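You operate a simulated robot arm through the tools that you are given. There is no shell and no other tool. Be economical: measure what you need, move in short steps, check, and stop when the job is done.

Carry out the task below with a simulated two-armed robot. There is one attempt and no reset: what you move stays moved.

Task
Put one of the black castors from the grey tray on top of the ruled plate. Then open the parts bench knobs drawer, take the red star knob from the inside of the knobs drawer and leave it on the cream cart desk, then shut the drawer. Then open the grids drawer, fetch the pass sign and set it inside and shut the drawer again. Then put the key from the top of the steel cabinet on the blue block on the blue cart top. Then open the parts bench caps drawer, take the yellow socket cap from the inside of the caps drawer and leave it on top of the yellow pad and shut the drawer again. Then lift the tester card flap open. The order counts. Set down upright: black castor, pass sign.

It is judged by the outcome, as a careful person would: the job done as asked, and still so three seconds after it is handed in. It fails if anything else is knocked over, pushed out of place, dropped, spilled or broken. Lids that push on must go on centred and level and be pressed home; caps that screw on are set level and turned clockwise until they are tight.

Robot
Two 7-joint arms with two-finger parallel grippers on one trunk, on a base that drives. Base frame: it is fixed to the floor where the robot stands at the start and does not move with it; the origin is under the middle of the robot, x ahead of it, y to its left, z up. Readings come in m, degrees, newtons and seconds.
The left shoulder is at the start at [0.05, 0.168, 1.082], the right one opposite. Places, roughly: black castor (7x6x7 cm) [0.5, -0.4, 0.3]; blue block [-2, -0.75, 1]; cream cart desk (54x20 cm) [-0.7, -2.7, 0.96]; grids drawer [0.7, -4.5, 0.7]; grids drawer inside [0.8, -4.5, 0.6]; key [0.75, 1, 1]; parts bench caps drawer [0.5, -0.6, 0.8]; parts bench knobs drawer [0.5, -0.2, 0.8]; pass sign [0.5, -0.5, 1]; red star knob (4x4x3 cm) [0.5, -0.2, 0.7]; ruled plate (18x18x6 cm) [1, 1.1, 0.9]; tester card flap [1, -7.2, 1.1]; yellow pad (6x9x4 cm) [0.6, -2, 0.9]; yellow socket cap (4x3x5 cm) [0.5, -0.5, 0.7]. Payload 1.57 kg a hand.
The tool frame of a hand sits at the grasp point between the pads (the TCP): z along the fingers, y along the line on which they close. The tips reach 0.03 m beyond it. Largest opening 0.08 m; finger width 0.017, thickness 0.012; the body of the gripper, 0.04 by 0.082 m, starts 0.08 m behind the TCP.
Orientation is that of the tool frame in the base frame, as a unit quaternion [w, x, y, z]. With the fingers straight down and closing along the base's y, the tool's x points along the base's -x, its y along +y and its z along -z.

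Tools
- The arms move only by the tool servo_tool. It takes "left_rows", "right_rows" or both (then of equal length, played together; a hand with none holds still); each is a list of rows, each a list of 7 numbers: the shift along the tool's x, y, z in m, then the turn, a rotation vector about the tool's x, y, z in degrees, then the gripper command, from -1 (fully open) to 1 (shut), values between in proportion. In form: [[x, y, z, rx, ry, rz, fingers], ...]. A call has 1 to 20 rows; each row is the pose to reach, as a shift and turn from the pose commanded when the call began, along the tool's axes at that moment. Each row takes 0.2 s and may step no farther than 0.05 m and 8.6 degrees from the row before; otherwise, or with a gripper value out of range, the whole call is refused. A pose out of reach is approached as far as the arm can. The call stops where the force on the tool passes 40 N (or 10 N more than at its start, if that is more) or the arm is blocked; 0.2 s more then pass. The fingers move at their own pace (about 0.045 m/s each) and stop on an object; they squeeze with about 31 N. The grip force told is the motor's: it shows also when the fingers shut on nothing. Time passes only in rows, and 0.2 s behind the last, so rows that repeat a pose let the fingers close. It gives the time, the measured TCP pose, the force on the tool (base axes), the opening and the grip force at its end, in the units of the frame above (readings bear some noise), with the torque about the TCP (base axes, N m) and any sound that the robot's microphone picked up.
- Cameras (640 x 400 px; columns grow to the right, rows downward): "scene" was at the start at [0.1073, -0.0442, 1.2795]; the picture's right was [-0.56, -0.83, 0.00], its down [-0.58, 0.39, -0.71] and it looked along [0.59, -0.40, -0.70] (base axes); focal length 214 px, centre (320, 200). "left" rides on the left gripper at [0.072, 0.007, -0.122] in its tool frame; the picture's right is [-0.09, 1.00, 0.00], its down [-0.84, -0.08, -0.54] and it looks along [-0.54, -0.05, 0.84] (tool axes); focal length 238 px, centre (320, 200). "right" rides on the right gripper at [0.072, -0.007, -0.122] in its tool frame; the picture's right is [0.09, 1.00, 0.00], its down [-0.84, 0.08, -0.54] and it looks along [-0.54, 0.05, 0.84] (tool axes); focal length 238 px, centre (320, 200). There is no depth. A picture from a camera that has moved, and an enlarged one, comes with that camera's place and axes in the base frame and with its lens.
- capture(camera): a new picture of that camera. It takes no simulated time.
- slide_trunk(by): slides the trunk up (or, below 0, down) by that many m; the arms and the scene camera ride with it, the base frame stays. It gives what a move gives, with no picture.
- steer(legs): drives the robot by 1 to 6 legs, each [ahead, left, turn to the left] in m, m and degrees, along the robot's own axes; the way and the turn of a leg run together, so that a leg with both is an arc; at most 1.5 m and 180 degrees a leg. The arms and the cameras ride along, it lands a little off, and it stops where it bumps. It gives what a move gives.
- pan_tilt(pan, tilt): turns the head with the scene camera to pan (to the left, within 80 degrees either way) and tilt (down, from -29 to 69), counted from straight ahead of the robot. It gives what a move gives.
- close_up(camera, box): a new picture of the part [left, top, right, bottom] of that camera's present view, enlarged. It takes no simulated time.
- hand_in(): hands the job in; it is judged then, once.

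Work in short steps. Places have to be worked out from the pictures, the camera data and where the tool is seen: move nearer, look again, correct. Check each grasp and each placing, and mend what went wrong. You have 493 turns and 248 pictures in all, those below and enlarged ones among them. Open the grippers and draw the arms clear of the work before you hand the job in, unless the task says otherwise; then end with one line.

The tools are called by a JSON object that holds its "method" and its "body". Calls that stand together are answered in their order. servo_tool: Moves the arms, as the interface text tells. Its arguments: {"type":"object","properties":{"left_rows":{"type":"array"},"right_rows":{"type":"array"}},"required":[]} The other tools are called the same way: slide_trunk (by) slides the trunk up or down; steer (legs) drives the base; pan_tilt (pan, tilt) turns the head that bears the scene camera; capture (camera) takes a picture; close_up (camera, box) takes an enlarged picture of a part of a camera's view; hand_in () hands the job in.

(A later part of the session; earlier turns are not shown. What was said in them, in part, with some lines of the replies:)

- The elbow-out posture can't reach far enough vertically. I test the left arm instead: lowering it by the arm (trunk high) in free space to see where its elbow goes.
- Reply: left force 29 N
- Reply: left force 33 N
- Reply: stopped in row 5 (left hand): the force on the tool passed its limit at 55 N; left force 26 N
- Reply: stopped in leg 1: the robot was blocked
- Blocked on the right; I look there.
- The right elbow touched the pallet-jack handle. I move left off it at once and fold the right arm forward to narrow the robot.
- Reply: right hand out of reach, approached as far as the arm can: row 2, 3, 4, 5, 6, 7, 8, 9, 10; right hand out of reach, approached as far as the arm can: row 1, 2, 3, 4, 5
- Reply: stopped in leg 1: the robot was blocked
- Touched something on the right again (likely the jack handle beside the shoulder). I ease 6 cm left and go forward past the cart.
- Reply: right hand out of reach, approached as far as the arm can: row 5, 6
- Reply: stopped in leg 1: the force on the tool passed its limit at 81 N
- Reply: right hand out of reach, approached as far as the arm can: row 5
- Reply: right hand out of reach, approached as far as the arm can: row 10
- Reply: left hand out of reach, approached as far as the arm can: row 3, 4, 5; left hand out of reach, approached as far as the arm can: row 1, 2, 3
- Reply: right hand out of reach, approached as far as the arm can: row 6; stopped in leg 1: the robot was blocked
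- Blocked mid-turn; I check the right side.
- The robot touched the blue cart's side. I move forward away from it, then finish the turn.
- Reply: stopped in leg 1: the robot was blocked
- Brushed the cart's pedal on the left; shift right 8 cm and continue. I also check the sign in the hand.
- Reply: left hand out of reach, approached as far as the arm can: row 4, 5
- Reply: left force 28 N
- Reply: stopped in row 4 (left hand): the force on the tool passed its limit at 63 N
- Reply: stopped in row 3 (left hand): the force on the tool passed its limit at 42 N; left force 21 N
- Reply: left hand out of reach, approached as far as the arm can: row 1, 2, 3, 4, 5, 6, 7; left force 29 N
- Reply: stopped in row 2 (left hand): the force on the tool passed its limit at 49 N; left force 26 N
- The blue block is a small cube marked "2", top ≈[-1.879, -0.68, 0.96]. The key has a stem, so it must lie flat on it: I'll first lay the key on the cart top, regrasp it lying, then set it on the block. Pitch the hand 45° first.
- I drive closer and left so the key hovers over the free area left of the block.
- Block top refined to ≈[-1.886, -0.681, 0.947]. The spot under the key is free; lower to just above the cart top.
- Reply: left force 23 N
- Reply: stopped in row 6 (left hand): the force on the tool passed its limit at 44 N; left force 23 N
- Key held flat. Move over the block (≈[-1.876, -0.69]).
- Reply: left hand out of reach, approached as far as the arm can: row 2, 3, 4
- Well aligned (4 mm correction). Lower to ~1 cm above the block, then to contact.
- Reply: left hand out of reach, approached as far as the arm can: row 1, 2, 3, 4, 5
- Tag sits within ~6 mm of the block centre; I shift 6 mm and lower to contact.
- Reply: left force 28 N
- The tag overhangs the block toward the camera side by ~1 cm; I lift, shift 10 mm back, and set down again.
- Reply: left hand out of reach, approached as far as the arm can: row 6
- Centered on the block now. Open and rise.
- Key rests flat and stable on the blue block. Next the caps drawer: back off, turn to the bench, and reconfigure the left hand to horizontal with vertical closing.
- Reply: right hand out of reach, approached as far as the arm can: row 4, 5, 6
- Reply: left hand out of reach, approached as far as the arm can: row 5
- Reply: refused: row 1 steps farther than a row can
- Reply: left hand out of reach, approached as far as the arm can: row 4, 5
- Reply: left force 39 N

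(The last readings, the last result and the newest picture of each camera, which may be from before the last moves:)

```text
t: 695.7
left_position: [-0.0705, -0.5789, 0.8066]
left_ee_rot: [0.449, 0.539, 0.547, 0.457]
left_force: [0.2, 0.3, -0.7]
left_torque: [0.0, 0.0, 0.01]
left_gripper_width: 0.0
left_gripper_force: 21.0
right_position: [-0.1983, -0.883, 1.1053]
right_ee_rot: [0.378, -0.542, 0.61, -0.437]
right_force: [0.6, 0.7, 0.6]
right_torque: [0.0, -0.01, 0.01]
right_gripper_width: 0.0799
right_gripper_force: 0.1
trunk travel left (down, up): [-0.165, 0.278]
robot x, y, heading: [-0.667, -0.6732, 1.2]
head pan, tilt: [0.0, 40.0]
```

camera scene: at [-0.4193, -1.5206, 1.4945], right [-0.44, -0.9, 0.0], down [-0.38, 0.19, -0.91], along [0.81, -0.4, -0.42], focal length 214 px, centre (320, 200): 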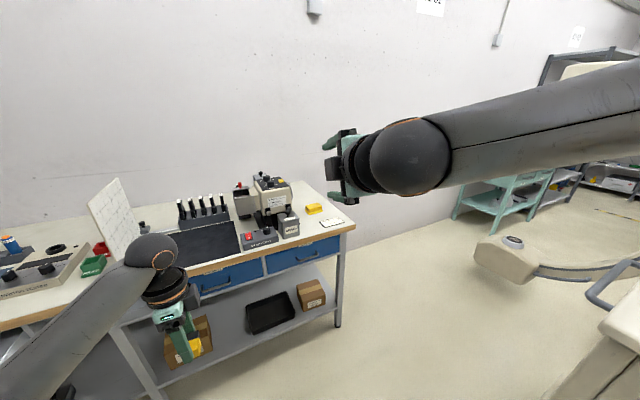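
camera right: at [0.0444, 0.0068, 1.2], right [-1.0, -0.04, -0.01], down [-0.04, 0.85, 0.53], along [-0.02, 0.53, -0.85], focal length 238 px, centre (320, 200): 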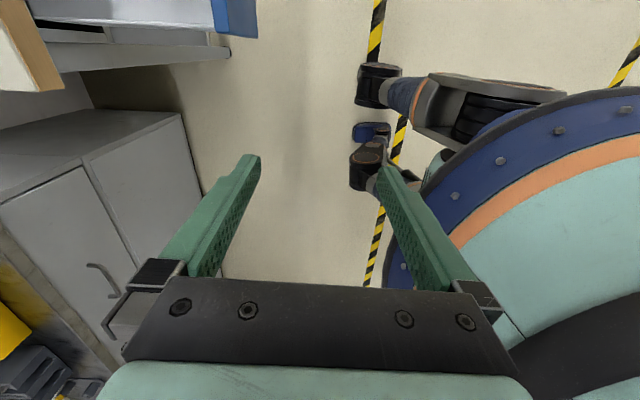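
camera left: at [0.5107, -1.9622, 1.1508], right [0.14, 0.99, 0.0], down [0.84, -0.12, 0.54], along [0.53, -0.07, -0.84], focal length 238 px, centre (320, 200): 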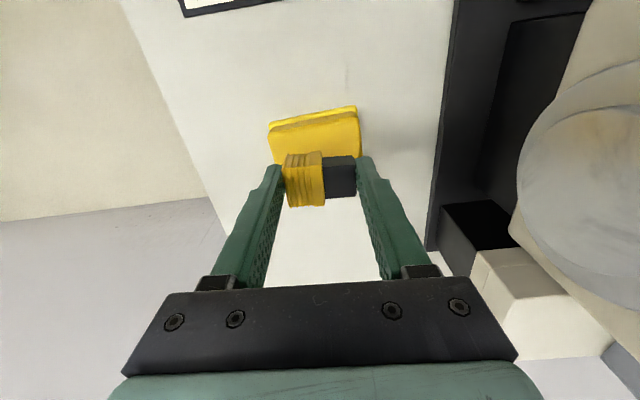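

{"method": "steer", "body": {"legs": [[0, -0.038, -1.2], [0.16, 0, 0]]}}

{"method": "capture", "body": {"camera": "left"}}

```text
t: 697.7
left_position: [0.0898, -0.6295, 0.8067]
left_ee_rot: [0.454, 0.545, 0.541, 0.452]
left_force: [0.0, -0.2, 0.4]
left_torque: [0.02, 0.01, 0.01]
left_gripper_width: 0.0
left_gripper_force: 21.7
right_position: [-0.0432, -0.9318, 1.1047]
right_ee_rot: [0.373, -0.536, 0.616, -0.44]
right_force: [0.6, 1.0, 0.3]
right_torque: [-0.01, -0.01, 0.01]
right_gripper_width: 0.0797
right_gripper_force: 0.0
trunk travel left (down, up): [-0.165, 0.278]
robot x, y, heading: [-0.5053, -0.7112, -0.1]
head pan, tilt: [0.0, 40.0]
```

```text
37 pictures are left
camera left: at [-0.0288, -0.5566, 0.8338], right [0.18, -0.09, 0.98], down [-0.55, -0.83, 0.02], along [0.81, -0.54, -0.2], focal length 238 px, centre (320, 200)
```

left: 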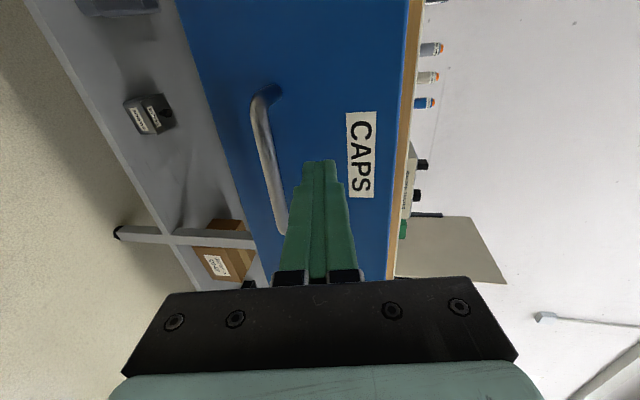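

Good: fingertips between bar and label. Push forward, then finish with the arm under force watch.

{"method": "steer", "body": {"legs": [[0.27, 0, 0]]}}

{"method": "servo_tool", "body": {"left_rows": [[0, 0.002, 0.008, 0, 0, 0, 1], [0, 0.003, 0.016, 0, 0, 0, 1], [0, 0.005, 0.024, 0, 0, 0, 1], [0, 0.006, 0.032, 0, 0, 0, 1], [0, 0.007, 0.038, 0, 0, 0, 1], [0, 0.008, 0.044, 0, 0, 0, 1]]}}

{"method": "capture", "body": {"camera": "left"}}

```text
t: 699.7
left_position: [0.3641, -0.6293, 0.8065]
left_ee_rot: [0.454, 0.544, 0.541, 0.452]
left_force: [0.7, -0.1, -0.4]
left_torque: [0.0, -0.04, -0.03]
left_gripper_width: 0.0001
left_gripper_force: 21.1
right_position: [0.2285, -0.9324, 1.1042]
right_ee_rot: [0.373, -0.537, 0.615, -0.441]
right_force: [0.0, -0.4, 1.5]
right_torque: [0.0, -0.02, -0.01]
right_gripper_width: 0.08
right_gripper_force: 0.0
trunk travel left (down, up): [-0.165, 0.278]
robot x, y, heading: [-0.2319, -0.7087, -0.1]
head pan, tilt: [0.0, 40.0]
```

```text
t: 700.6
left_position: [0.388, -0.6304, 0.807]
left_ee_rot: [0.454, 0.545, 0.541, 0.452]
left_force: [-21.8, 5.1, 5.6]
left_torque: [-0.02, -0.3, 0.19]
left_gripper_width: 0.0001
left_gripper_force: 21.6
right_position: [0.2268, -0.9309, 1.1058]
right_ee_rot: [0.374, -0.537, 0.614, -0.441]
right_force: [1.0, -0.4, 0.2]
right_torque: [-0.01, -0.01, 0.01]
right_gripper_width: 0.0799
right_gripper_force: 0.1
trunk travel left (down, up): [-0.165, 0.278]
robot x, y, heading: [-0.2308, -0.7086, 0.0]
head pan, tilt: [0.0, 40.0]
stopped in row 4 (left hand): the force on the tool passed its limit at 51 N (the readings are from after the stop); the commanded pose is now the measured one
```

```text
36 pictures are left
camera left: at [0.2689, -0.5561, 0.8347], right [0.18, -0.09, 0.98], down [-0.55, -0.83, 0.02], along [0.81, -0.54, -0.2], focal length 238 px, centre (320, 200)
```

left: 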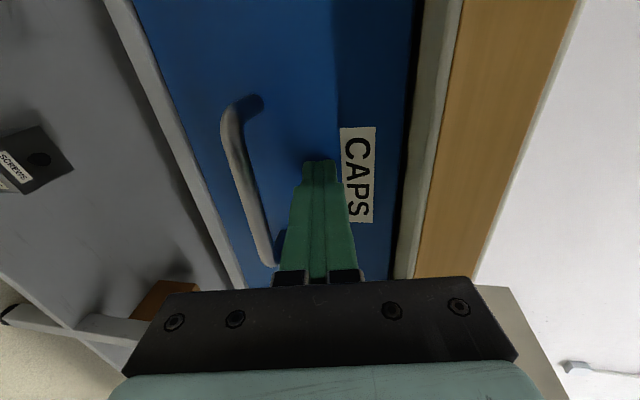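

Caps drawer is shut. Last task: the tester card flap near [1, -7.2]. I set the right arm narrow again and travel the corridor.

{"method": "steer", "body": {"legs": [[-0.47, 0, 0], [0, 0, -90]]}}

{"method": "servo_tool", "body": {"right_rows": [[0, 0.03, 0.035, 0, 0, 0, -1], [0, 0.06, 0.07, 0, 0, 0, -1], [0, 0.09, 0.105, 0, 0, 0, -1], [0, 0.12, 0.14, 0, 0, 0, -1], [0, 0.15, 0.175, 0, 0, 0, -1], [0, 0.15, 0.22, 0, 0, 0, -1]], "left_rows": [[-0.01, 0, 0, 0, 0, 0, 1], [-0.01, 0, 0, 0, 0, 0, 1], [-0.01, 0, 0, 0, 0, 0, 1], [-0.01, 0, 0, 0, 0, 0, 1], [-0.01, 0, 0, 0, 0, 0, 1], [-0.01, 0, 0, 0, 0, 0, 1]]}}

{"method": "steer", "body": {"legs": [[0.42, -0.75, 0]]}}

```text
t: 707.2
left_position: [-0.6209, -1.3318, 0.8045]
left_ee_rot: [0.638, 0.77, -0.01, -0.007]
left_force: [0.2, -0.1, -0.5]
left_torque: [-0.03, -0.02, -0.03]
left_gripper_width: 0.0001
left_gripper_force: 21.4
right_position: [-0.9177, -1.1657, 1.1035]
right_ee_rot: [-0.052, 0.063, 0.814, -0.575]
right_force: [0.2, 0.3, 0.7]
right_torque: [0.01, 0.01, 0.0]
right_gripper_width: 0.0802
right_gripper_force: 0.0
trunk travel left (down, up): [-0.165, 0.278]
robot x, y, heading: [-0.6887, -0.7107, -91.2]
head pan, tilt: [0.0, 40.0]
```

```text
t: 708.6
left_position: [-0.6303, -1.3319, 0.804]
left_ee_rot: [0.639, 0.769, -0.011, -0.007]
left_force: [0.5, 0.0, -0.6]
left_torque: [-0.02, 0.01, 0.0]
left_gripper_width: 0.0
left_gripper_force: 21.5
right_position: [-0.9464, -1.3201, 0.8879]
right_ee_rot: [-0.052, 0.063, 0.814, -0.575]
right_force: [-0.2, -0.5, 0.4]
right_torque: [-0.02, 0.0, -0.04]
right_gripper_width: 0.0801
right_gripper_force: 0.0
trunk travel left (down, up): [-0.165, 0.278]
robot x, y, heading: [-0.6896, -0.7106, -91.2]
head pan, tilt: [0.0, 40.0]
```

```text
t: 715.9
left_position: [-1.4326, -1.7244, 0.8044]
left_ee_rot: [0.638, 0.769, -0.017, -0.014]
left_force: [-0.2, -0.2, 0.2]
left_torque: [-0.02, -0.01, -0.03]
left_gripper_width: 0.0
left_gripper_force: 21.4
right_position: [-1.749, -1.7086, 0.8883]
right_ee_rot: [-0.058, 0.07, 0.814, -0.574]
right_force: [-0.2, 0.5, 0.7]
right_torque: [-0.01, -0.01, 0.01]
right_gripper_width: 0.0798
right_gripper_force: 0.0
trunk travel left (down, up): [-0.165, 0.278]
robot x, y, heading: [-1.4809, -1.102, -92.1]
head pan, tilt: [0.0, 40.0]
```

{"method": "steer", "body": {"legs": [[0.1, 0.02, 2.1], [0.72, 0, 0], [0.15, -0.31, 0], [0.4, 0, 0]]}}

{"method": "steer", "body": {"legs": [[0.5, -0.03, 0], [1.4, 0, 0]]}}

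{"method": "pan_tilt", "body": {"pan": 15, "tilt": 15}}

{"method": "capture", "body": {"camera": "scene"}}

```text
t: 725.6
left_position: [-1.6814, -3.1028, 0.8043]
left_ee_rot: [0.638, 0.77, 0.003, 0.004]
left_force: [0.3, -0.3, 0.8]
left_torque: [0.01, 0.03, -0.01]
left_gripper_width: 0.0001
left_gripper_force: 21.0
right_position: [-1.9983, -3.1032, 0.8881]
right_ee_rot: [-0.043, 0.049, 0.815, -0.575]
right_force: [-0.9, 0.6, -0.8]
right_torque: [-0.03, 0.01, -0.04]
right_gripper_width: 0.0801
right_gripper_force: 0.0
trunk travel left (down, up): [-0.165, 0.278]
robot x, y, heading: [-1.7608, -2.4821, -89.1]
head pan, tilt: [0.0, 40.0]
```

```text
t: 735.1
left_position: [-1.6977, -4.9991, 0.8052]
left_ee_rot: [0.639, 0.769, -0.001, 0.0]
left_force: [-0.2, -0.9, -0.8]
left_torque: [-0.01, 0.01, 0.0]
left_gripper_width: 0.0
left_gripper_force: 21.5
right_position: [-2.014, -4.9956, 0.8881]
right_ee_rot: [-0.046, 0.052, 0.815, -0.575]
right_force: [0.1, -0.1, 1.0]
right_torque: [-0.01, -0.03, 0.02]
right_gripper_width: 0.0803
right_gripper_force: 0.0
trunk travel left (down, up): [-0.165, 0.278]
robot x, y, heading: [-1.7739, -4.3768, -89.6]
head pan, tilt: [0.0, 40.0]
```

```text
t: 736.0
left_position: [-1.6981, -4.9994, 0.8047]
left_ee_rot: [0.639, 0.769, 0.0, 0.0]
left_force: [0.5, 0.8, -0.4]
left_torque: [0.0, 0.01, 0.0]
left_gripper_width: 0.0002
left_gripper_force: 21.1
right_position: [-2.0148, -4.9975, 0.8889]
right_ee_rot: [-0.046, 0.053, 0.815, -0.576]
right_force: [0.3, 0.0, -0.1]
right_torque: [0.04, 0.03, 0.02]
right_gripper_width: 0.08
right_gripper_force: 0.0
trunk travel left (down, up): [-0.165, 0.278]
robot x, y, heading: [-1.7718, -4.3797, -89.9]
head pan, tilt: [15.0, 15.0]
```

```text
35 pictures are left
camera scene: at [-1.745, -4.5072, 1.2407], right [-0.96, -0.26, 0.0], down [-0.07, 0.25, -0.97], along [0.25, -0.93, -0.26], focal length 214 px, centre (320, 200)
```

scene: 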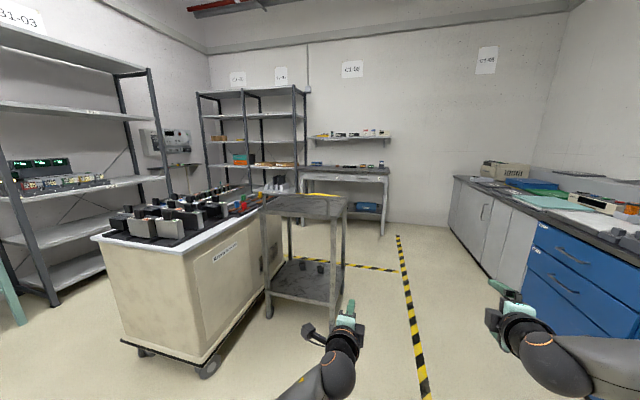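

The tester is on the far wall beyond the white cart. I raise the trunk (hands above the trolley), turn to face +x, and strafe south past the trolley.

{"method": "slide_trunk", "body": {"by": 0.27}}

{"method": "steer", "body": {"legs": [[0, 0, 90], [-0.25, 0, 0], [0, -1.2, 0]]}}

{"method": "pan_tilt", "body": {"pan": -30, "tilt": 25}}

{"method": "capture", "body": {"camera": "scene"}}

```text
t: 738.8
left_position: [-1.6976, -4.9986, 1.0744]
left_ee_rot: [0.638, 0.77, -0.001, 0.0]
left_force: [-0.1, 0.2, -0.4]
left_torque: [-0.03, -0.03, 0.02]
left_gripper_width: 0.0001
left_gripper_force: 21.1
right_position: [-2.015, -4.9955, 1.1591]
right_ee_rot: [-0.046, 0.053, 0.815, -0.575]
right_force: [0.7, -0.2, 0.2]
right_torque: [-0.04, 0.0, 0.0]
right_gripper_width: 0.0802
right_gripper_force: 0.0
trunk travel left (down, up): [-0.435, 0.008]
robot x, y, heading: [-1.7664, -4.3779, -89.7]
head pan, tilt: [15.0, 15.0]
```

```text
t: 755.2
left_position: [-1.4085, -5.5623, 1.0743]
left_ee_rot: [0.452, 0.546, 0.543, 0.451]
left_force: [0.1, -1.3, -0.1]
left_torque: [0.03, 0.02, 0.01]
left_gripper_width: 0.0
left_gripper_force: 20.9
right_position: [-1.4117, -5.8798, 1.1602]
right_ee_rot: [0.374, -0.538, 0.614, -0.44]
right_force: [0.5, 0.3, 1.0]
right_torque: [0.02, -0.01, 0.01]
right_gripper_width: 0.08
right_gripper_force: 0.1
trunk travel left (down, up): [-0.435, 0.008]
robot x, y, heading: [-2.0305, -5.6335, 0.3]
head pan, tilt: [15.0, 15.0]
```

```text
t: 756.4
left_position: [-1.4073, -5.5628, 1.0743]
left_ee_rot: [0.452, 0.546, 0.543, 0.451]
left_force: [-0.2, -0.2, 0.2]
left_torque: [0.02, 0.02, 0.03]
left_gripper_width: 0.0
left_gripper_force: 20.9
right_position: [-1.4135, -5.8778, 1.1592]
right_ee_rot: [0.373, -0.538, 0.615, -0.439]
right_force: [-0.8, -0.4, 0.8]
right_torque: [-0.04, 0.01, -0.03]
right_gripper_width: 0.0802
right_gripper_force: 0.0
trunk travel left (down, up): [-0.435, 0.008]
robot x, y, heading: [-2.0262, -5.6337, 0.2]
head pan, tilt: [-30.0, 25.0]
```

```text
34 pictures are left
camera scene: at [-1.9094, -5.6778, 1.4946], right [-0.5, -0.87, 0.0], down [-0.37, 0.21, -0.91], along [0.79, -0.45, -0.42], focal length 214 px, centre (320, 200)
```

scene: 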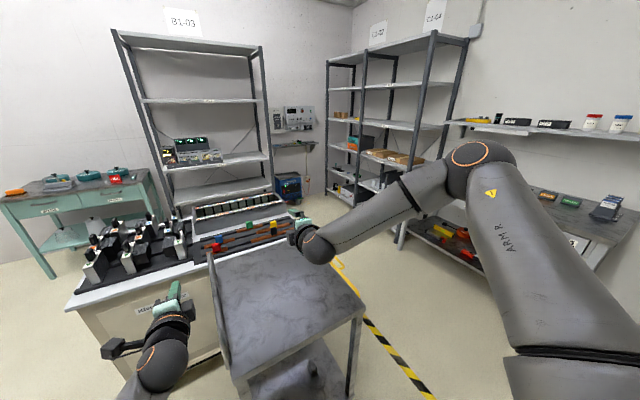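

{"method": "steer", "body": {"legs": [[0, -1.12, 0], [0.8, 0, 0]]}}

{"method": "pan_tilt", "body": {"pan": -5, "tilt": 20}}

{"method": "capture", "body": {"camera": "scene"}}

```text
t: 770.2
left_position: [-0.6073, -6.7171, 1.0747]
left_ee_rot: [0.462, 0.557, 0.531, 0.441]
left_force: [-0.3, 0.2, 0.4]
left_torque: [0.04, 0.02, 0.01]
left_gripper_width: 0.0
left_gripper_force: 21.5
right_position: [-0.6247, -7.0334, 1.1596]
right_ee_rot: [0.364, -0.525, 0.626, -0.448]
right_force: [0.5, 0.2, -0.2]
right_torque: [0.03, 0.0, 0.0]
right_gripper_width: 0.0798
right_gripper_force: 0.0
trunk travel left (down, up): [-0.435, 0.008]
robot x, y, heading: [-1.2308, -6.757, -2.6]
head pan, tilt: [-30.0, 25.0]
```

```text
t: 771.1
left_position: [-0.6072, -6.7179, 1.0737]
left_ee_rot: [0.461, 0.557, 0.531, 0.441]
left_force: [0.3, 0.6, 0.2]
left_torque: [0.01, 0.0, 0.03]
left_gripper_width: 0.0
left_gripper_force: 21.0
right_position: [-0.6252, -7.0325, 1.1571]
right_ee_rot: [0.364, -0.525, 0.626, -0.448]
right_force: [0.1, 0.4, 0.3]
right_torque: [0.02, -0.03, 0.01]
right_gripper_width: 0.0802
right_gripper_force: 0.0
trunk travel left (down, up): [-0.435, 0.008]
robot x, y, heading: [-1.2294, -6.7668, -2.3]
head pan, tilt: [-5.0, 20.0]
```

```text
33 pictures are left
camera scene: at [-1.0981, -6.7723, 1.5026], right [-0.13, -0.99, 0.0], down [-0.34, 0.04, -0.94], along [0.93, -0.12, -0.34], focal length 214 px, centre (320, 200)
```

scene: 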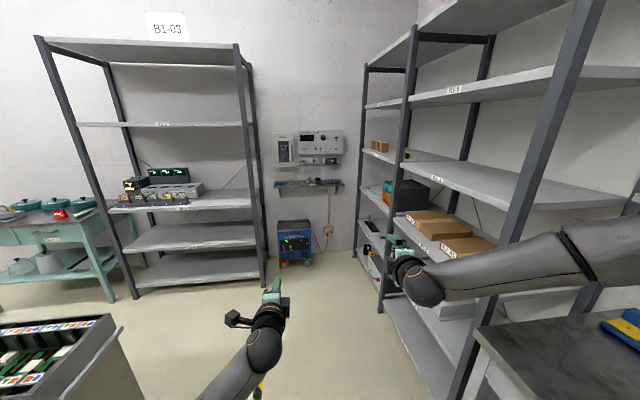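

{"method": "close_up", "body": {"camera": "scene", "box": [260, 110, 360, 200]}}

```text
4.44 times, centred on (310, 155) of scene
camera zoom: at [-1.0981, -6.7723, 1.5026], right [-0.13, -0.99, 0.0], down [-0.34, 0.04, -0.94], along [0.93, -0.12, -0.34], focal length 953 px, centre (364, 400)
```

zoom: 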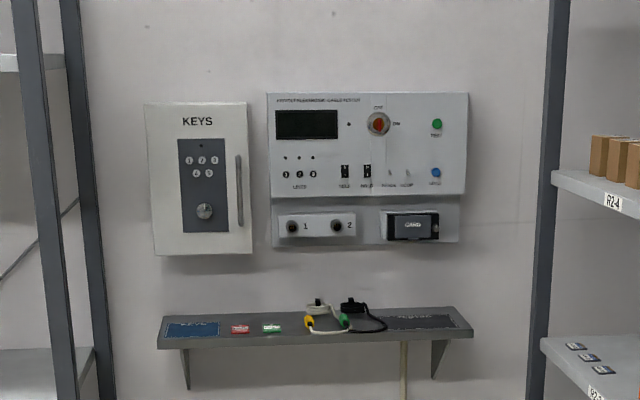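

The CARD flap is the black panel at ≈[1.0, -7.15, 1.14]. The shelf on the right limits the robot's side room, so I'll use the right hand (already horizontal). I retract the left hand a bit and approach.

{"method": "servo_tool", "body": {"left_rows": [[0, 0, -0.03, 0, 0, 0, 1], [0, 0, -0.06, 0, 0, 0, 1], [0, 0, -0.09, 0, 0, 0, 1], [0, 0, -0.12, 0, 0, 0, 1]], "right_rows": [[0, 0, 0, 0, 0, 0, 1], [0, 0, 0, 0, 0, 0, 1], [0, 0, 0, 0, 0, 0, 1], [0, 0, 0, 0, 0, 0, 1]]}}

{"method": "steer", "body": {"legs": [[0.6, -0.05, 2.3], [0.55, -0.08, 0]]}}

{"method": "pan_tilt", "body": {"pan": -15, "tilt": 20}}

{"method": "capture", "body": {"camera": "scene"}}

```text
t: 772.1
left_position: [-0.7246, -6.7131, 1.0966]
left_ee_rot: [0.461, 0.557, 0.531, 0.441]
left_force: [0.0, 0.2, 0.7]
left_torque: [-0.05, 0.01, -0.01]
left_gripper_width: 0.0
left_gripper_force: 20.6
right_position: [-0.6251, -7.0322, 1.16]
right_ee_rot: [0.365, -0.523, 0.626, -0.449]
right_force: [-0.4, -0.5, -0.5]
right_torque: [-0.04, 0.0, -0.01]
right_gripper_width: 0.0
right_gripper_force: 5.0
trunk travel left (down, up): [-0.435, 0.008]
robot x, y, heading: [-1.2312, -6.7567, -2.4]
head pan, tilt: [-5.0, 20.0]
```

```text
t: 778.2
left_position: [0.395, -6.8371, 1.0958]
left_ee_rot: [0.453, 0.546, 0.542, 0.451]
left_force: [0.9, 0.5, 0.0]
left_torque: [0.01, -0.01, -0.02]
left_gripper_width: 0.0003
left_gripper_force: 21.2
right_position: [0.5093, -7.1524, 1.1582]
right_ee_rot: [0.374, -0.538, 0.614, -0.44]
right_force: [0.5, -0.2, -0.2]
right_torque: [0.01, -0.01, -0.01]
right_gripper_width: 0.0001
right_gripper_force: 21.0
trunk travel left (down, up): [-0.435, 0.008]
robot x, y, heading: [-0.1072, -6.9082, 0.3]
head pan, tilt: [-5.0, 20.0]
```

```text
t: 778.9
left_position: [0.3962, -6.8369, 1.0967]
left_ee_rot: [0.452, 0.545, 0.543, 0.451]
left_force: [-0.1, 0.2, 0.8]
left_torque: [0.0, -0.06, 0.01]
left_gripper_width: 0.0
left_gripper_force: 21.0
right_position: [0.5102, -7.1529, 1.1592]
right_ee_rot: [0.374, -0.539, 0.614, -0.439]
right_force: [0.4, 0.1, -0.4]
right_torque: [-0.01, -0.01, -0.02]
right_gripper_width: 0.0
right_gripper_force: 21.1
trunk travel left (down, up): [-0.435, 0.008]
robot x, y, heading: [-0.1098, -6.9106, 0.5]
head pan, tilt: [-15.0, 20.0]
```

```text
31 pictures are left
camera scene: at [0.0219, -6.9289, 1.5026], right [-0.25, -0.97, 0.0], down [-0.33, 0.09, -0.94], along [0.91, -0.24, -0.34], focal length 214 px, centre (320, 200)
```

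scene: 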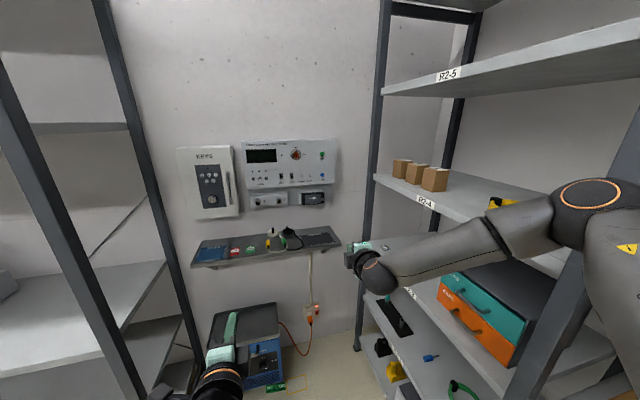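

{"method": "close_up", "body": {"camera": "scene", "box": [235, 130, 345, 215]}}

{"method": "capture", "body": {"camera": "right"}}

```text
4.71 times, centred on (290, 172) of scene
camera zoom: at [0.0219, -6.9289, 1.5026], right [-0.25, -0.97, 0.0], down [-0.33, 0.09, -0.94], along [0.91, -0.24, -0.34], focal length 1009 px, centre (461, 329)
```

zoom: 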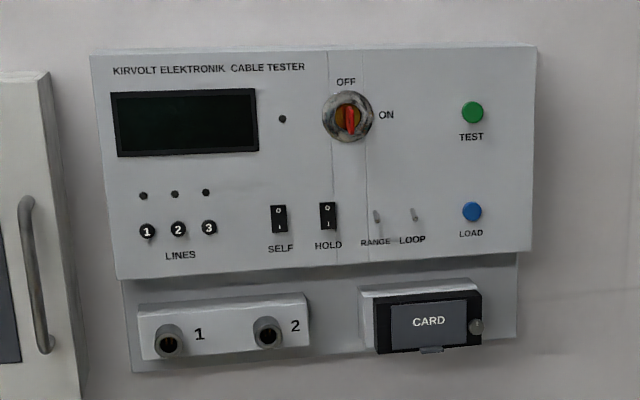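

```text
29 pictures are left
camera right: at [0.3878, -7.2067, 1.2067], right [-0.34, -0.06, -0.94], down [-0.41, 0.91, 0.1], along [0.84, 0.42, -0.33], focal length 238 px, centre (320, 200)
```

right: 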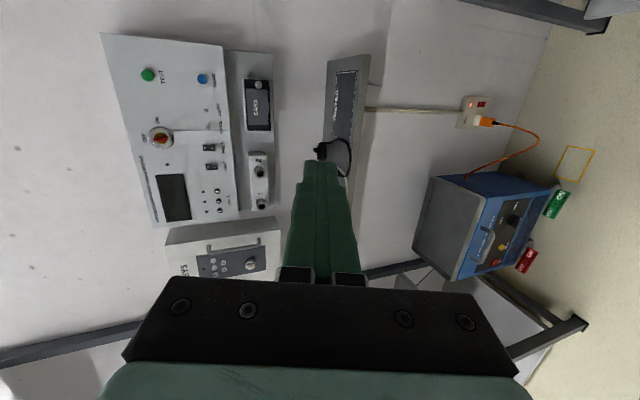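

Flap centre triangulates to ≈[1.045, -7.163, 1.133], with a small tab at its lower edge (z≈1.10). I move closer for a detailed look.

{"method": "slide_trunk", "body": {"by": -0.04}}

{"method": "steer", "body": {"legs": [[0.33, -0.01, -0.4]]}}

{"method": "close_up", "body": {"camera": "right", "box": [160, 40, 360, 180]}}

{"method": "close_up", "body": {"camera": "scene", "box": [230, 170, 350, 260]}}

```text
t: 779.8
left_position: [0.3962, -6.8368, 1.0556]
left_ee_rot: [0.452, 0.546, 0.542, 0.451]
left_force: [0.7, 0.7, -0.5]
left_torque: [-0.01, -0.02, 0.0]
left_gripper_width: 0.0001
left_gripper_force: 20.9
right_position: [0.5095, -7.1522, 1.1189]
right_ee_rot: [0.375, -0.538, 0.614, -0.44]
right_force: [0.1, -0.3, -0.2]
right_torque: [0.0, 0.01, 0.0]
right_gripper_width: 0.0001
right_gripper_force: 21.6
trunk travel left (down, up): [-0.395, 0.048]
robot x, y, heading: [-0.1086, -6.908, 0.3]
head pan, tilt: [-15.0, 20.0]
```

```text
t: 782.0
left_position: [0.7295, -6.8471, 1.0562]
left_ee_rot: [0.452, 0.546, 0.543, 0.45]
left_force: [-0.5, -0.7, 0.1]
left_torque: [-0.02, 0.0, 0.02]
left_gripper_width: 0.0
left_gripper_force: 21.4
right_position: [0.8423, -7.1633, 1.118]
right_ee_rot: [0.374, -0.538, 0.615, -0.439]
right_force: [0.1, 0.4, -0.3]
right_torque: [-0.06, 0.01, 0.05]
right_gripper_width: 0.0002
right_gripper_force: 21.1
trunk travel left (down, up): [-0.395, 0.048]
robot x, y, heading: [0.2251, -6.9138, -0.1]
head pan, tilt: [-15.0, 20.0]
```

```text
2.86 times, centred on (260, 110) of right
camera zoom: at [0.7208, -7.2168, 1.1665], right [-0.34, -0.06, -0.94], down [-0.41, 0.91, 0.1], along [0.84, 0.42, -0.33], focal length 681 px, centre (491, 457)
```

zoom: 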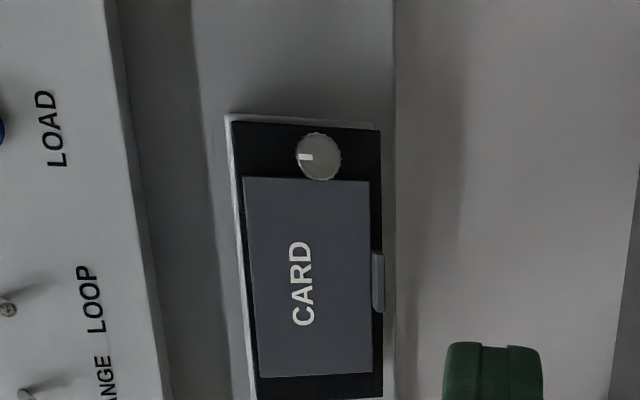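

```text
4.44 times, centred on (290, 215) of scene
camera zoom: at [0.3558, -6.9384, 1.4625], right [-0.26, -0.97, 0.0], down [-0.33, 0.09, -0.94], along [0.91, -0.24, -0.34], focal length 953 px, centre (453, 133)
```

zoom: 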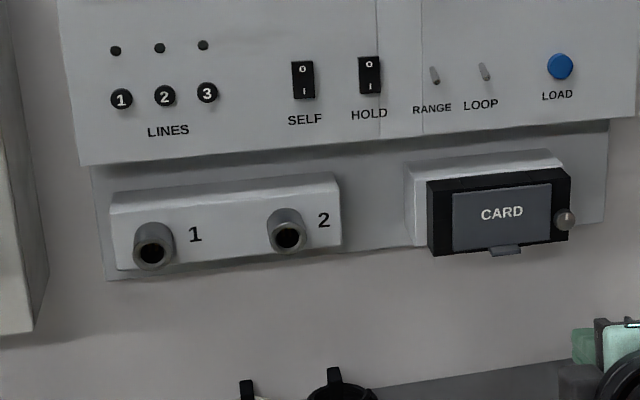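

The flap hinges at its top with a small tab at the bottom (≈[1.033, -7.158, 1.10]). I tilt the right hand so its fingertips point slightly upward for lifting under the tab.

{"method": "servo_tool", "body": {"right_rows": [[0, 0, 0, 8, 0, 0, 1], [0, 0, 0, 16, 0, 0, 1], [0, 0, 0, 24, 0, 0, 1], [0, 0, 0, 32, 0, 0, 1]]}}

```text
t: 783.0
left_position: [0.7294, -6.8465, 1.0557]
left_ee_rot: [0.452, 0.546, 0.543, 0.451]
left_force: [0.4, 0.6, 0.1]
left_torque: [-0.01, -0.01, 0.03]
left_gripper_width: 0.0
left_gripper_force: 21.6
right_position: [0.8419, -7.1622, 1.1195]
right_ee_rot: [0.389, -0.524, 0.602, -0.461]
right_force: [0.4, -0.3, -0.9]
right_torque: [-0.03, 0.0, -0.03]
right_gripper_width: 0.0
right_gripper_force: 20.9
right hand out of reach, approached as far as the arm can: row 1, 2, 3, 4
trunk travel left (down, up): [-0.395, 0.048]
robot x, y, heading: [0.2225, -6.9145, -0.2]
head pan, tilt: [-15.0, 20.0]
```

Pitch-up isn't reachable; the present 20° down posture will do. I lower 3.3 cm, retract the left hand a bit and approach so the fist's upper front edge comes just below the tab.

{"method": "servo_tool", "body": {"left_rows": [[0, 0, -0.03, 0, 0, 0, 1], [0, 0, -0.06, 0, 0, 0, 1], [0, 0, -0.09, 0, 0, 0, 1]]}}

{"method": "slide_trunk", "body": {"by": -0.033}}

{"method": "steer", "body": {"legs": [[0.12, 0, 0.2]]}}

{"method": "capture", "body": {"camera": "right"}}

```text
t: 784.0
left_position: [0.6849, -6.8063, 1.0895]
left_ee_rot: [0.422, 0.513, 0.535, 0.522]
left_force: [0.2, -0.3, 0.6]
left_torque: [0.01, -0.01, 0.01]
left_gripper_width: 0.0
left_gripper_force: 21.5
right_position: [0.8406, -7.1612, 1.1191]
right_ee_rot: [0.388, -0.524, 0.602, -0.461]
right_force: [-0.5, 0.1, -0.5]
right_torque: [0.01, -0.02, -0.01]
right_gripper_width: 0.0
right_gripper_force: 21.1
trunk travel left (down, up): [-0.395, 0.048]
robot x, y, heading: [0.2255, -6.9142, 0.1]
head pan, tilt: [-15.0, 20.0]
stopped in row 3 (left hand): the arm was blocked; the commanded pose is now the measured one
```

```text
t: 784.8
left_position: [0.6854, -6.8062, 1.0582]
left_ee_rot: [0.423, 0.513, 0.536, 0.521]
left_force: [0.1, 0.6, 0.0]
left_torque: [0.03, 0.06, -0.02]
left_gripper_width: 0.0
left_gripper_force: 21.6
right_position: [0.8418, -7.1629, 1.0875]
right_ee_rot: [0.388, -0.524, 0.602, -0.461]
right_force: [-0.1, 0.0, 0.2]
right_torque: [0.01, 0.0, -0.05]
right_gripper_width: 0.0
right_gripper_force: 21.9
trunk travel left (down, up): [-0.362, 0.081]
robot x, y, heading: [0.2224, -6.9168, -0.1]
head pan, tilt: [-15.0, 20.0]
```

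```text
t: 786.0
left_position: [0.8018, -6.8057, 1.0577]
left_ee_rot: [0.422, 0.512, 0.536, 0.521]
left_force: [0.9, -0.8, -0.5]
left_torque: [0.01, 0.03, 0.02]
left_gripper_width: 0.0001
left_gripper_force: 21.9
right_position: [0.9587, -7.1618, 1.0865]
right_ee_rot: [0.388, -0.524, 0.602, -0.461]
right_force: [1.0, 0.8, -0.3]
right_torque: [-0.01, -0.04, 0.02]
right_gripper_width: 0.0003
right_gripper_force: 21.3
trunk travel left (down, up): [-0.362, 0.081]
robot x, y, heading: [0.3388, -6.9171, -0.1]
head pan, tilt: [-15.0, 20.0]
```

```text
26 pictures are left
camera right: at [0.8351, -7.2144, 1.1275], right [-0.29, -0.07, -0.96], down [-0.41, 0.91, 0.06], along [0.86, 0.41, -0.29], focal length 238 px, centre (320, 200)
```

right: 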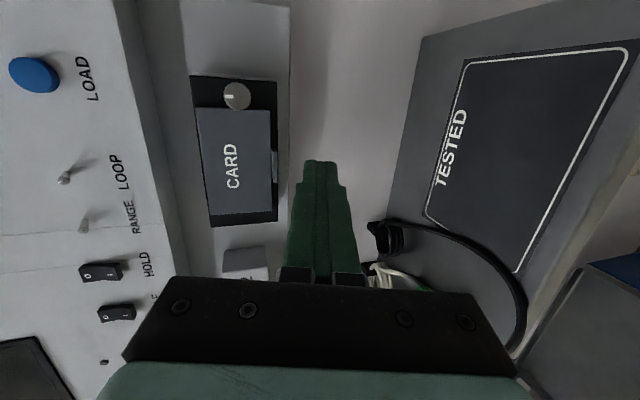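

Drive the last 3.5 cm to bring the fingertip beneath the tab, then raise slowly.

{"method": "steer", "body": {"legs": [[0.036, 0.003, 0]]}}

{"method": "servo_tool", "body": {"right_rows": [[0, -0.005, -0.0014, 0, 0, 0, 1], [0, -0.01, -0.0028, 0, 0, 0, 1], [0, -0.015, -0.0042, 0, 0, 0, 1], [0, -0.02, -0.0056, 0, 0, 0, 1], [0, -0.025, -0.007, 0, 0, 0, 1]]}}

{"method": "capture", "body": {"camera": "right"}}

```text
t: 786.8
left_position: [0.8386, -6.8041, 1.0574]
left_ee_rot: [0.424, 0.511, 0.536, 0.521]
left_force: [-0.5, 0.6, -0.2]
left_torque: [0.03, -0.04, 0.0]
left_gripper_width: 0.0
left_gripper_force: 21.4
right_position: [0.9949, -7.1583, 1.0868]
right_ee_rot: [0.387, -0.524, 0.603, -0.46]
right_force: [0.6, 0.1, -0.8]
right_torque: [0.01, 0.02, -0.02]
right_gripper_width: 0.0
right_gripper_force: 21.5
trunk travel left (down, up): [-0.362, 0.081]
robot x, y, heading: [0.3776, -6.9118, 0.3]
head pan, tilt: [-15.0, 20.0]
```

```text
t: 788.0
left_position: [0.8403, -6.8046, 1.0563]
left_ee_rot: [0.421, 0.512, 0.537, 0.521]
left_force: [0.2, 0.1, 0.6]
left_torque: [0.02, -0.04, 0.02]
left_gripper_width: 0.0
left_gripper_force: 21.2
right_position: [0.9936, -7.1604, 1.0991]
right_ee_rot: [0.381, -0.531, 0.607, -0.452]
right_force: [-8.4, 3.1, -35.6]
right_torque: [-0.16, 0.59, 0.09]
right_gripper_width: 0.0
right_gripper_force: 21.3
trunk travel left (down, up): [-0.362, 0.081]
robot x, y, heading: [0.3802, -6.9125, 0.1]
head pan, tilt: [-15.0, 20.0]
```

```text
25 pictures are left
camera right: at [0.8704, -7.2125, 1.1442], right [-0.31, -0.06, -0.95], down [-0.41, 0.91, 0.07], along [0.86, 0.41, -0.31], focal length 238 px, centre (320, 200)
```

right: 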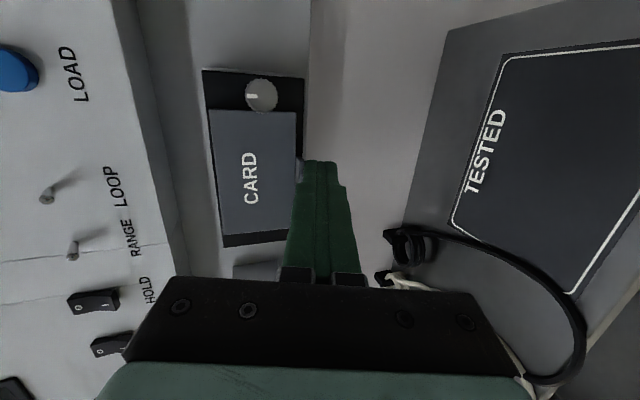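

Upward push is blocked at 35 N. I check the contact in the scene view.

{"method": "pan_tilt", "body": {"pan": -25, "tilt": 40}}

{"method": "close_up", "body": {"camera": "scene", "box": [260, 100, 380, 190]}}

```text
t: 788.9
left_position: [0.8401, -6.8048, 1.0549]
left_ee_rot: [0.423, 0.513, 0.535, 0.521]
left_force: [-0.9, -0.3, 0.0]
left_torque: [0.01, 0.03, -0.01]
left_gripper_width: 0.0
left_gripper_force: 21.7
right_position: [0.9936, -7.1595, 1.1009]
right_ee_rot: [0.381, -0.531, 0.608, -0.451]
right_force: [-7.1, 2.6, -35.7]
right_torque: [-0.19, 0.63, 0.1]
right_gripper_width: 0.0
right_gripper_force: 21.2
trunk travel left (down, up): [-0.362, 0.081]
robot x, y, heading: [0.378, -6.9141, 0.2]
head pan, tilt: [-25.0, 40.0]
```

```text
4.44 times, centred on (320, 145) of scene
camera zoom: at [0.4978, -6.9481, 1.3978], right [-0.42, -0.91, 0.0], down [-0.58, 0.27, -0.76], along [0.69, -0.32, -0.64], focal length 953 px, centre (320, 444)
```

zoom: 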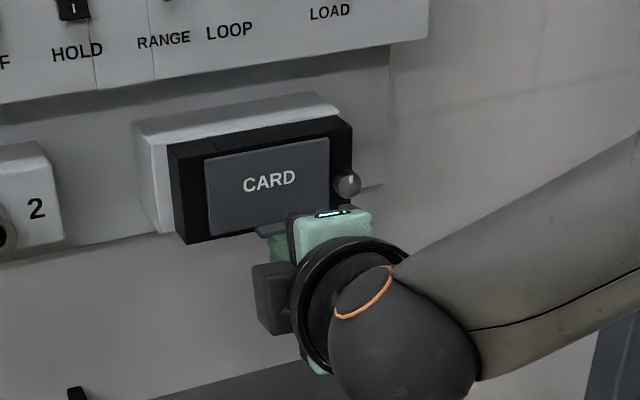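

I try dragging the tab outward while keeping upward pressure (friction lift along the flap's arc).

{"method": "servo_tool", "body": {"right_rows": [[0.0015, -0.003, -0.011, 0, 0, 0, 1], [0.003, -0.006, -0.022, 0, 0, 0, 1], [0.0045, -0.011, -0.034, 0, 0, 0, 1], [0.006, -0.02, -0.047, 0, 0, 0, 1], [0.007, -0.031, -0.055, 0, 0, 0, 1]]}}

{"method": "capture", "body": {"camera": "right"}}

```text
t: 789.7
left_position: [0.8374, -6.8039, 1.059]
left_ee_rot: [0.424, 0.513, 0.534, 0.522]
left_force: [-0.2, -0.9, -0.2]
left_torque: [-0.02, 0.0, -0.04]
left_gripper_width: 0.0001
left_gripper_force: 20.8
right_position: [0.958, -7.1596, 1.1146]
right_ee_rot: [0.377, -0.533, 0.612, -0.447]
right_force: [-2.9, -1.6, -4.0]
right_torque: [-0.02, 0.1, -0.06]
right_gripper_width: 0.0
right_gripper_force: 20.9
trunk travel left (down, up): [-0.362, 0.081]
robot x, y, heading: [0.3784, -6.9109, 0.1]
head pan, tilt: [-25.0, 40.0]
stopped in row 4 (right hand): the force on the tool passed its limit at 48 N (the readings are from after the stop); the commanded pose is now the measured one
```

```text
23 pictures are left
camera right: at [0.8358, -7.2125, 1.1615], right [-0.33, -0.06, -0.94], down [-0.41, 0.91, 0.08], along [0.85, 0.41, -0.32], focal length 238 px, centre (320, 200)
```

right: 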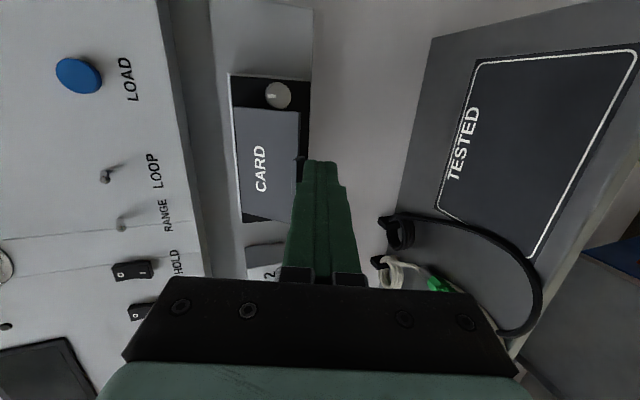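

{"method": "close_up", "body": {"camera": "right", "box": [210, 60, 350, 240]}}

```text
2.22 times, centred on (280, 150) of right
camera zoom: at [0.8358, -7.2125, 1.1615], right [-0.33, -0.06, -0.94], down [-0.41, 0.91, 0.08], along [0.85, 0.41, -0.32], focal length 530 px, centre (409, 311)
```

zoom: 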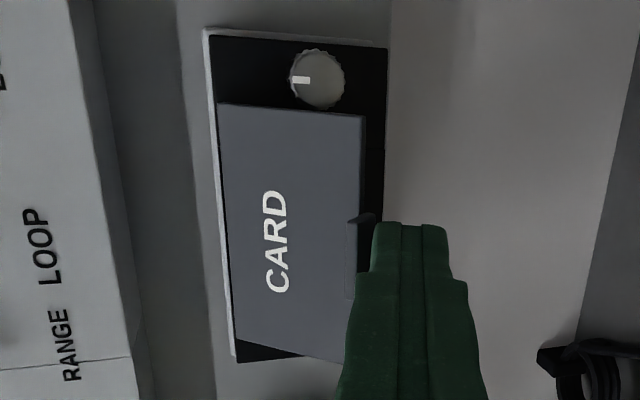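

The flap has started to open and rests on the fingertip. Continue raising, with slight inward motion to stay beneath it.

{"method": "servo_tool", "body": {"right_rows": [[0, -0.0085, 0.0007, 0, 0, 0, 1], [-0.0006, -0.017, 0.0014, 0, 0, 0, 1], [-0.0009, -0.0255, 0.002, 0, 0, 0, 1], [-0.0012, -0.034, 0.0028, 0, 0, 0, 1], [-0.0015, -0.0425, 0.0035, 0, 0, 0, 1]]}}

{"method": "close_up", "body": {"camera": "scene", "box": [260, 100, 380, 190]}}

```text
t: 790.3
left_position: [0.8371, -6.8045, 1.0588]
left_ee_rot: [0.423, 0.512, 0.535, 0.522]
left_force: [0.2, 0.3, 0.7]
left_torque: [-0.03, -0.01, -0.02]
left_gripper_width: 0.0002
left_gripper_force: 21.3
right_position: [0.9592, -7.1591, 1.1153]
right_ee_rot: [0.367, -0.541, 0.618, -0.437]
right_force: [-2.3, -1.4, -2.9]
right_torque: [-0.02, 0.06, -0.04]
right_gripper_width: 0.0
right_gripper_force: 21.7
trunk travel left (down, up): [-0.362, 0.081]
robot x, y, heading: [0.376, -6.9128, -0.1]
head pan, tilt: [-25.0, 40.0]
stopped in row 3 (right hand): the force on the tool passed its limit at 43 N (the readings are from after the stop); the commanded pose is now the measured one
```

```text
4.44 times, centred on (320, 145) of scene
camera zoom: at [0.4941, -6.9471, 1.3986], right [-0.42, -0.91, 0.0], down [-0.58, 0.27, -0.77], along [0.69, -0.32, -0.64], focal length 953 px, centre (320, 444)
```

zoom: 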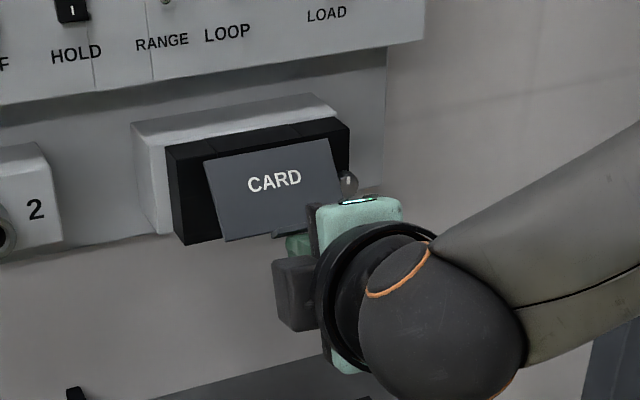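

The flap is ~35° open. I follow its arc (outward and up) instead of straight up.

{"method": "servo_tool", "body": {"right_rows": [[0.0006, -0.0016, -0.0043, 0, 0, 0, 1], [0.0011, -0.0032, -0.0086, 0, 0, 0, 1], [0.0018, -0.0065, -0.014, 0, 0, 0, 1], [0.0024, -0.0099, -0.0191, 0, 0, 0, 1], [0.0028, -0.0147, -0.0232, 0, 0, 0, 1], [0.0033, -0.0196, -0.0274, 0, 0, 0, 1], [0.0036, -0.0253, -0.0307, 0, 0, 0, 1], [0.0039, -0.031, -0.034, 0, 0, 0, 1], [0.0039, -0.04, -0.036, 0, 0, 0, 1]]}}

{"method": "close_up", "body": {"camera": "scene", "box": [260, 100, 380, 190]}}

```text
t: 792.3
left_position: [0.8372, -6.8034, 1.0581]
left_ee_rot: [0.424, 0.513, 0.534, 0.522]
left_force: [0.3, -0.4, 0.7]
left_torque: [0.02, 0.03, 0.01]
left_gripper_width: 0.0002
left_gripper_force: 21.4
right_position: [0.94, -7.1574, 1.1669]
right_ee_rot: [0.369, -0.541, 0.616, -0.438]
right_force: [-0.2, 0.2, -0.2]
right_torque: [-0.01, 0.01, 0.02]
right_gripper_width: 0.0
right_gripper_force: 21.0
trunk travel left (down, up): [-0.362, 0.081]
robot x, y, heading: [0.3815, -6.9136, -0.2]
head pan, tilt: [-25.0, 40.0]
```

```text
4.44 times, centred on (320, 145) of scene
camera zoom: at [0.4942, -6.9471, 1.3982], right [-0.42, -0.91, 0.0], down [-0.58, 0.27, -0.77], along [0.69, -0.32, -0.64], focal length 953 px, centre (320, 444)
```

zoom: 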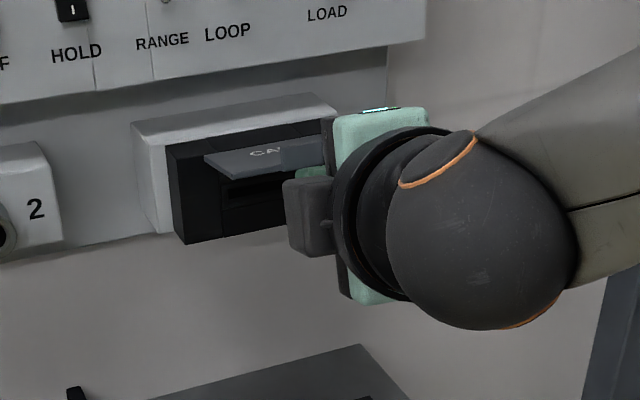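

Nearly horizontal now. Push further up and inward to fully open it.

{"method": "servo_tool", "body": {"right_rows": [[-0.0004, -0.008, 0.001, 0, 0, 0, 1], [-0.0008, -0.016, 0.002, 0, 0, 0, 1], [-0.0012, -0.025, 0.003, 0, 0, 0, 1], [-0.0016, -0.033, 0.0034, 0, 0, 0, 1], [-0.0026, -0.036, 0.01, 0, 0, 0, 1], [-0.0036, -0.038, 0.016, 0, 0, 0, 1], [-0.0046, -0.04, 0.022, 0, 0, 0, 1]]}}

{"method": "close_up", "body": {"camera": "scene", "box": [260, 80, 380, 190]}}

```text
t: 793.5
left_position: [0.8361, -6.8054, 1.0582]
left_ee_rot: [0.424, 0.513, 0.534, 0.521]
left_force: [0.2, -0.4, 1.0]
left_torque: [0.0, 0.03, 0.0]
left_gripper_width: 0.0001
left_gripper_force: 21.8
right_position: [0.9529, -7.1576, 1.1873]
right_ee_rot: [0.361, -0.547, 0.622, -0.429]
right_force: [-11.6, -0.3, -3.3]
right_torque: [-0.01, 0.16, 0.0]
right_gripper_width: 0.0
right_gripper_force: 21.1
trunk travel left (down, up): [-0.362, 0.081]
robot x, y, heading: [0.3779, -6.9154, -0.3]
head pan, tilt: [-25.0, 40.0]
stopped in row 5 (right hand): the force on the tool passed its limit at 46 N (the readings are from after the stop); the commanded pose is now the measured one
```

```text
3.64 times, centred on (320, 135) of scene
camera zoom: at [0.4924, -6.9473, 1.3985], right [-0.42, -0.91, 0.0], down [-0.58, 0.27, -0.77], along [0.69, -0.32, -0.64], focal length 780 px, centre (320, 436)
```

zoom: 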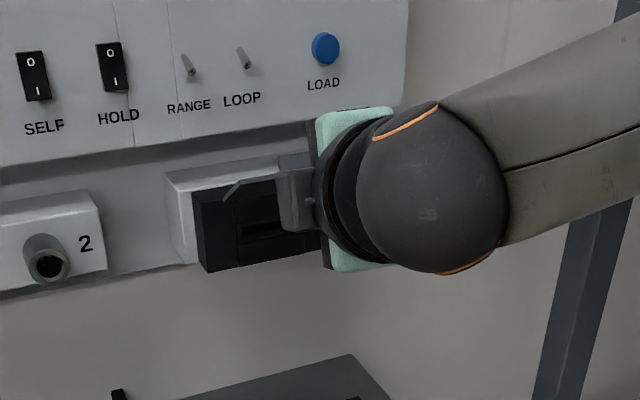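

The flap stands well past horizontal (its underside and tab visible). I withdraw the hand straight back and check that it stays.

{"method": "servo_tool", "body": {"right_rows": [[0, 0.002, -0.01, 0, 0, 0, 1], [0, 0.004, -0.03, 0, 0, 0, 1], [0, 0.006, -0.06, 0, 0, 0, 1], [0, 0.006, -0.1, 0, 0, 0, 1]]}}

{"method": "steer", "body": {"legs": [[-0.15, 0, 0]]}}

{"method": "capture", "body": {"camera": "right"}}

{"method": "close_up", "body": {"camera": "scene", "box": [260, 80, 380, 190]}}

```text
t: 794.5
left_position: [0.8369, -6.8054, 1.0594]
left_ee_rot: [0.424, 0.513, 0.535, 0.521]
left_force: [-0.4, -0.1, 0.3]
left_torque: [0.02, -0.02, -0.02]
left_gripper_width: 0.0
left_gripper_force: 21.6
right_position: [0.8615, -7.1446, 1.2163]
right_ee_rot: [0.363, -0.546, 0.621, -0.43]
right_force: [-0.2, 0.7, 0.0]
right_torque: [0.01, 0.03, 0.01]
right_gripper_width: 0.0
right_gripper_force: 21.2
trunk travel left (down, up): [-0.362, 0.081]
robot x, y, heading: [0.3777, -6.9162, 0.0]
head pan, tilt: [-25.0, 40.0]
```

```text
t: 795.9
left_position: [0.6882, -6.8046, 1.0587]
left_ee_rot: [0.423, 0.513, 0.534, 0.521]
left_force: [0.5, 0.7, -0.2]
left_torque: [-0.01, 0.04, -0.02]
left_gripper_width: 0.0
left_gripper_force: 20.9
right_position: [0.7127, -7.1454, 1.2162]
right_ee_rot: [0.362, -0.547, 0.621, -0.429]
right_force: [-0.2, 0.1, 0.1]
right_torque: [0.02, 0.03, -0.01]
right_gripper_width: 0.0
right_gripper_force: 21.4
trunk travel left (down, up): [-0.362, 0.081]
robot x, y, heading: [0.2304, -6.9091, -0.2]
head pan, tilt: [-25.0, 40.0]
```

```text
18 pictures are left
camera right: at [0.5935, -7.1993, 1.2694], right [-0.38, -0.06, -0.92], down [-0.41, 0.91, 0.11], along [0.83, 0.42, -0.37], focal length 238 px, centre (320, 200)
```

right: 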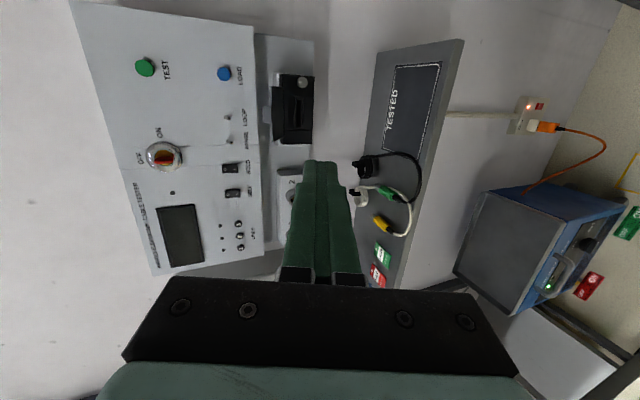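

```text
3.64 times, centred on (320, 135) of scene
camera zoom: at [0.3441, -6.9471, 1.3983], right [-0.42, -0.91, 0.0], down [-0.58, 0.27, -0.77], along [0.69, -0.32, -0.64], focal length 780 px, centre (320, 436)
```

zoom: 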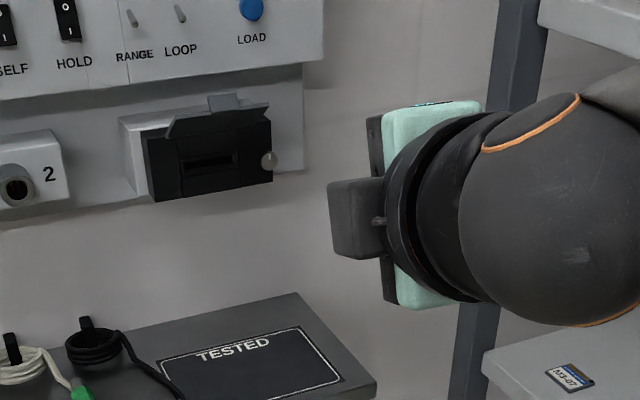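

The flap is open and stays up by itself. I back away, open both grippers and take one final look before handing in.

{"method": "steer", "body": {"legs": [[-0.45, 0.03, 0]]}}

{"method": "servo_tool", "body": {"left_rows": [[0, 0, 0, 0, 0, 0, 0], [0, 0, 0, 0, 0, 0, -1], [0, 0, 0, 0, 0, 0, -1], [0, 0, 0, 0, 0, 0, -1], [0, 0, 0, 0, 0, 0, -1], [0, 0, 0, 0, 0, 0, -1]], "right_rows": [[0, 0, 0, 0, 0, 0, 0], [0, 0, 0, 0, 0, 0, -1], [0, 0, 0, 0, 0, 0, -1], [0, 0, 0, 0, 0, 0, -1], [0, 0, 0, 0, 0, 0, -1], [0, 0, 0, 0, 0, 0, -1]]}}

{"method": "close_up", "body": {"camera": "scene", "box": [220, 60, 380, 180]}}

```text
t: 798.6
left_position: [0.2333, -6.7736, 1.0582]
left_ee_rot: [0.423, 0.513, 0.535, 0.521]
left_force: [-0.7, 0.3, 0.0]
left_torque: [0.0, -0.02, 0.03]
left_gripper_width: 0.0001
left_gripper_force: 21.3
right_position: [0.2579, -7.1142, 1.2164]
right_ee_rot: [0.362, -0.546, 0.621, -0.43]
right_force: [-0.1, -0.6, -0.2]
right_torque: [-0.02, 0.0, 0.01]
right_gripper_width: 0.0
right_gripper_force: 21.0
trunk travel left (down, up): [-0.362, 0.081]
robot x, y, heading: [-0.2261, -6.8822, -0.1]
head pan, tilt: [-25.0, 40.0]
```

```text
t: 800.0
left_position: [0.2342, -6.7739, 1.057]
left_ee_rot: [0.423, 0.512, 0.535, 0.522]
left_force: [0.0, -0.1, -0.5]
left_torque: [-0.03, 0.0, 0.01]
left_gripper_width: 0.0804
left_gripper_force: 0.0
right_position: [0.2581, -7.1141, 1.2166]
right_ee_rot: [0.362, -0.546, 0.621, -0.43]
right_force: [-0.9, 0.1, 0.1]
right_torque: [0.02, 0.02, 0.05]
right_gripper_width: 0.08
right_gripper_force: 0.0
trunk travel left (down, up): [-0.362, 0.081]
robot x, y, heading: [-0.2279, -6.886, -0.1]
head pan, tilt: [-25.0, 40.0]
```

```text
3.33 times, centred on (300, 120) of scene
camera zoom: at [-0.1104, -6.9165, 1.3982], right [-0.42, -0.91, 0.0], down [-0.58, 0.27, -0.77], along [0.69, -0.32, -0.64], focal length 715 px, centre (387, 467)
```

zoom: 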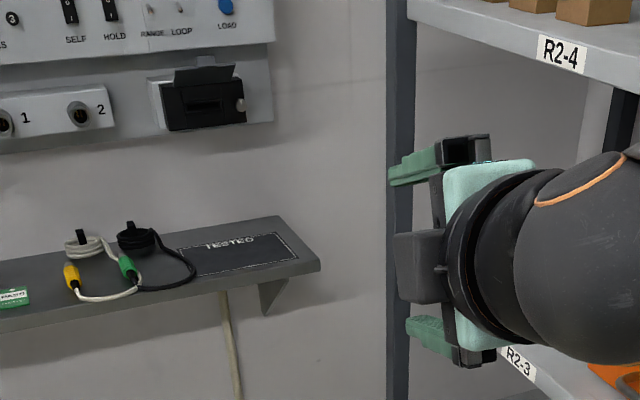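

The flap stays open, both grippers are open and both arms are clear of the work. I hand in.

{"method": "hand_in", "body": {}}

```text
The job is handed in.
```

I carried out all six tasks in the order asked and checked each result on camera or by the final push on the drawer. Along the way the robot brushed several fixtures: the wall socket panel, the pallet-jack handle, the blue cart and the C-arm cart's pedals. I saw no shift, but checked only some of them afterwards. The yellow pad also slid about 9 mm when I let go of the cap.
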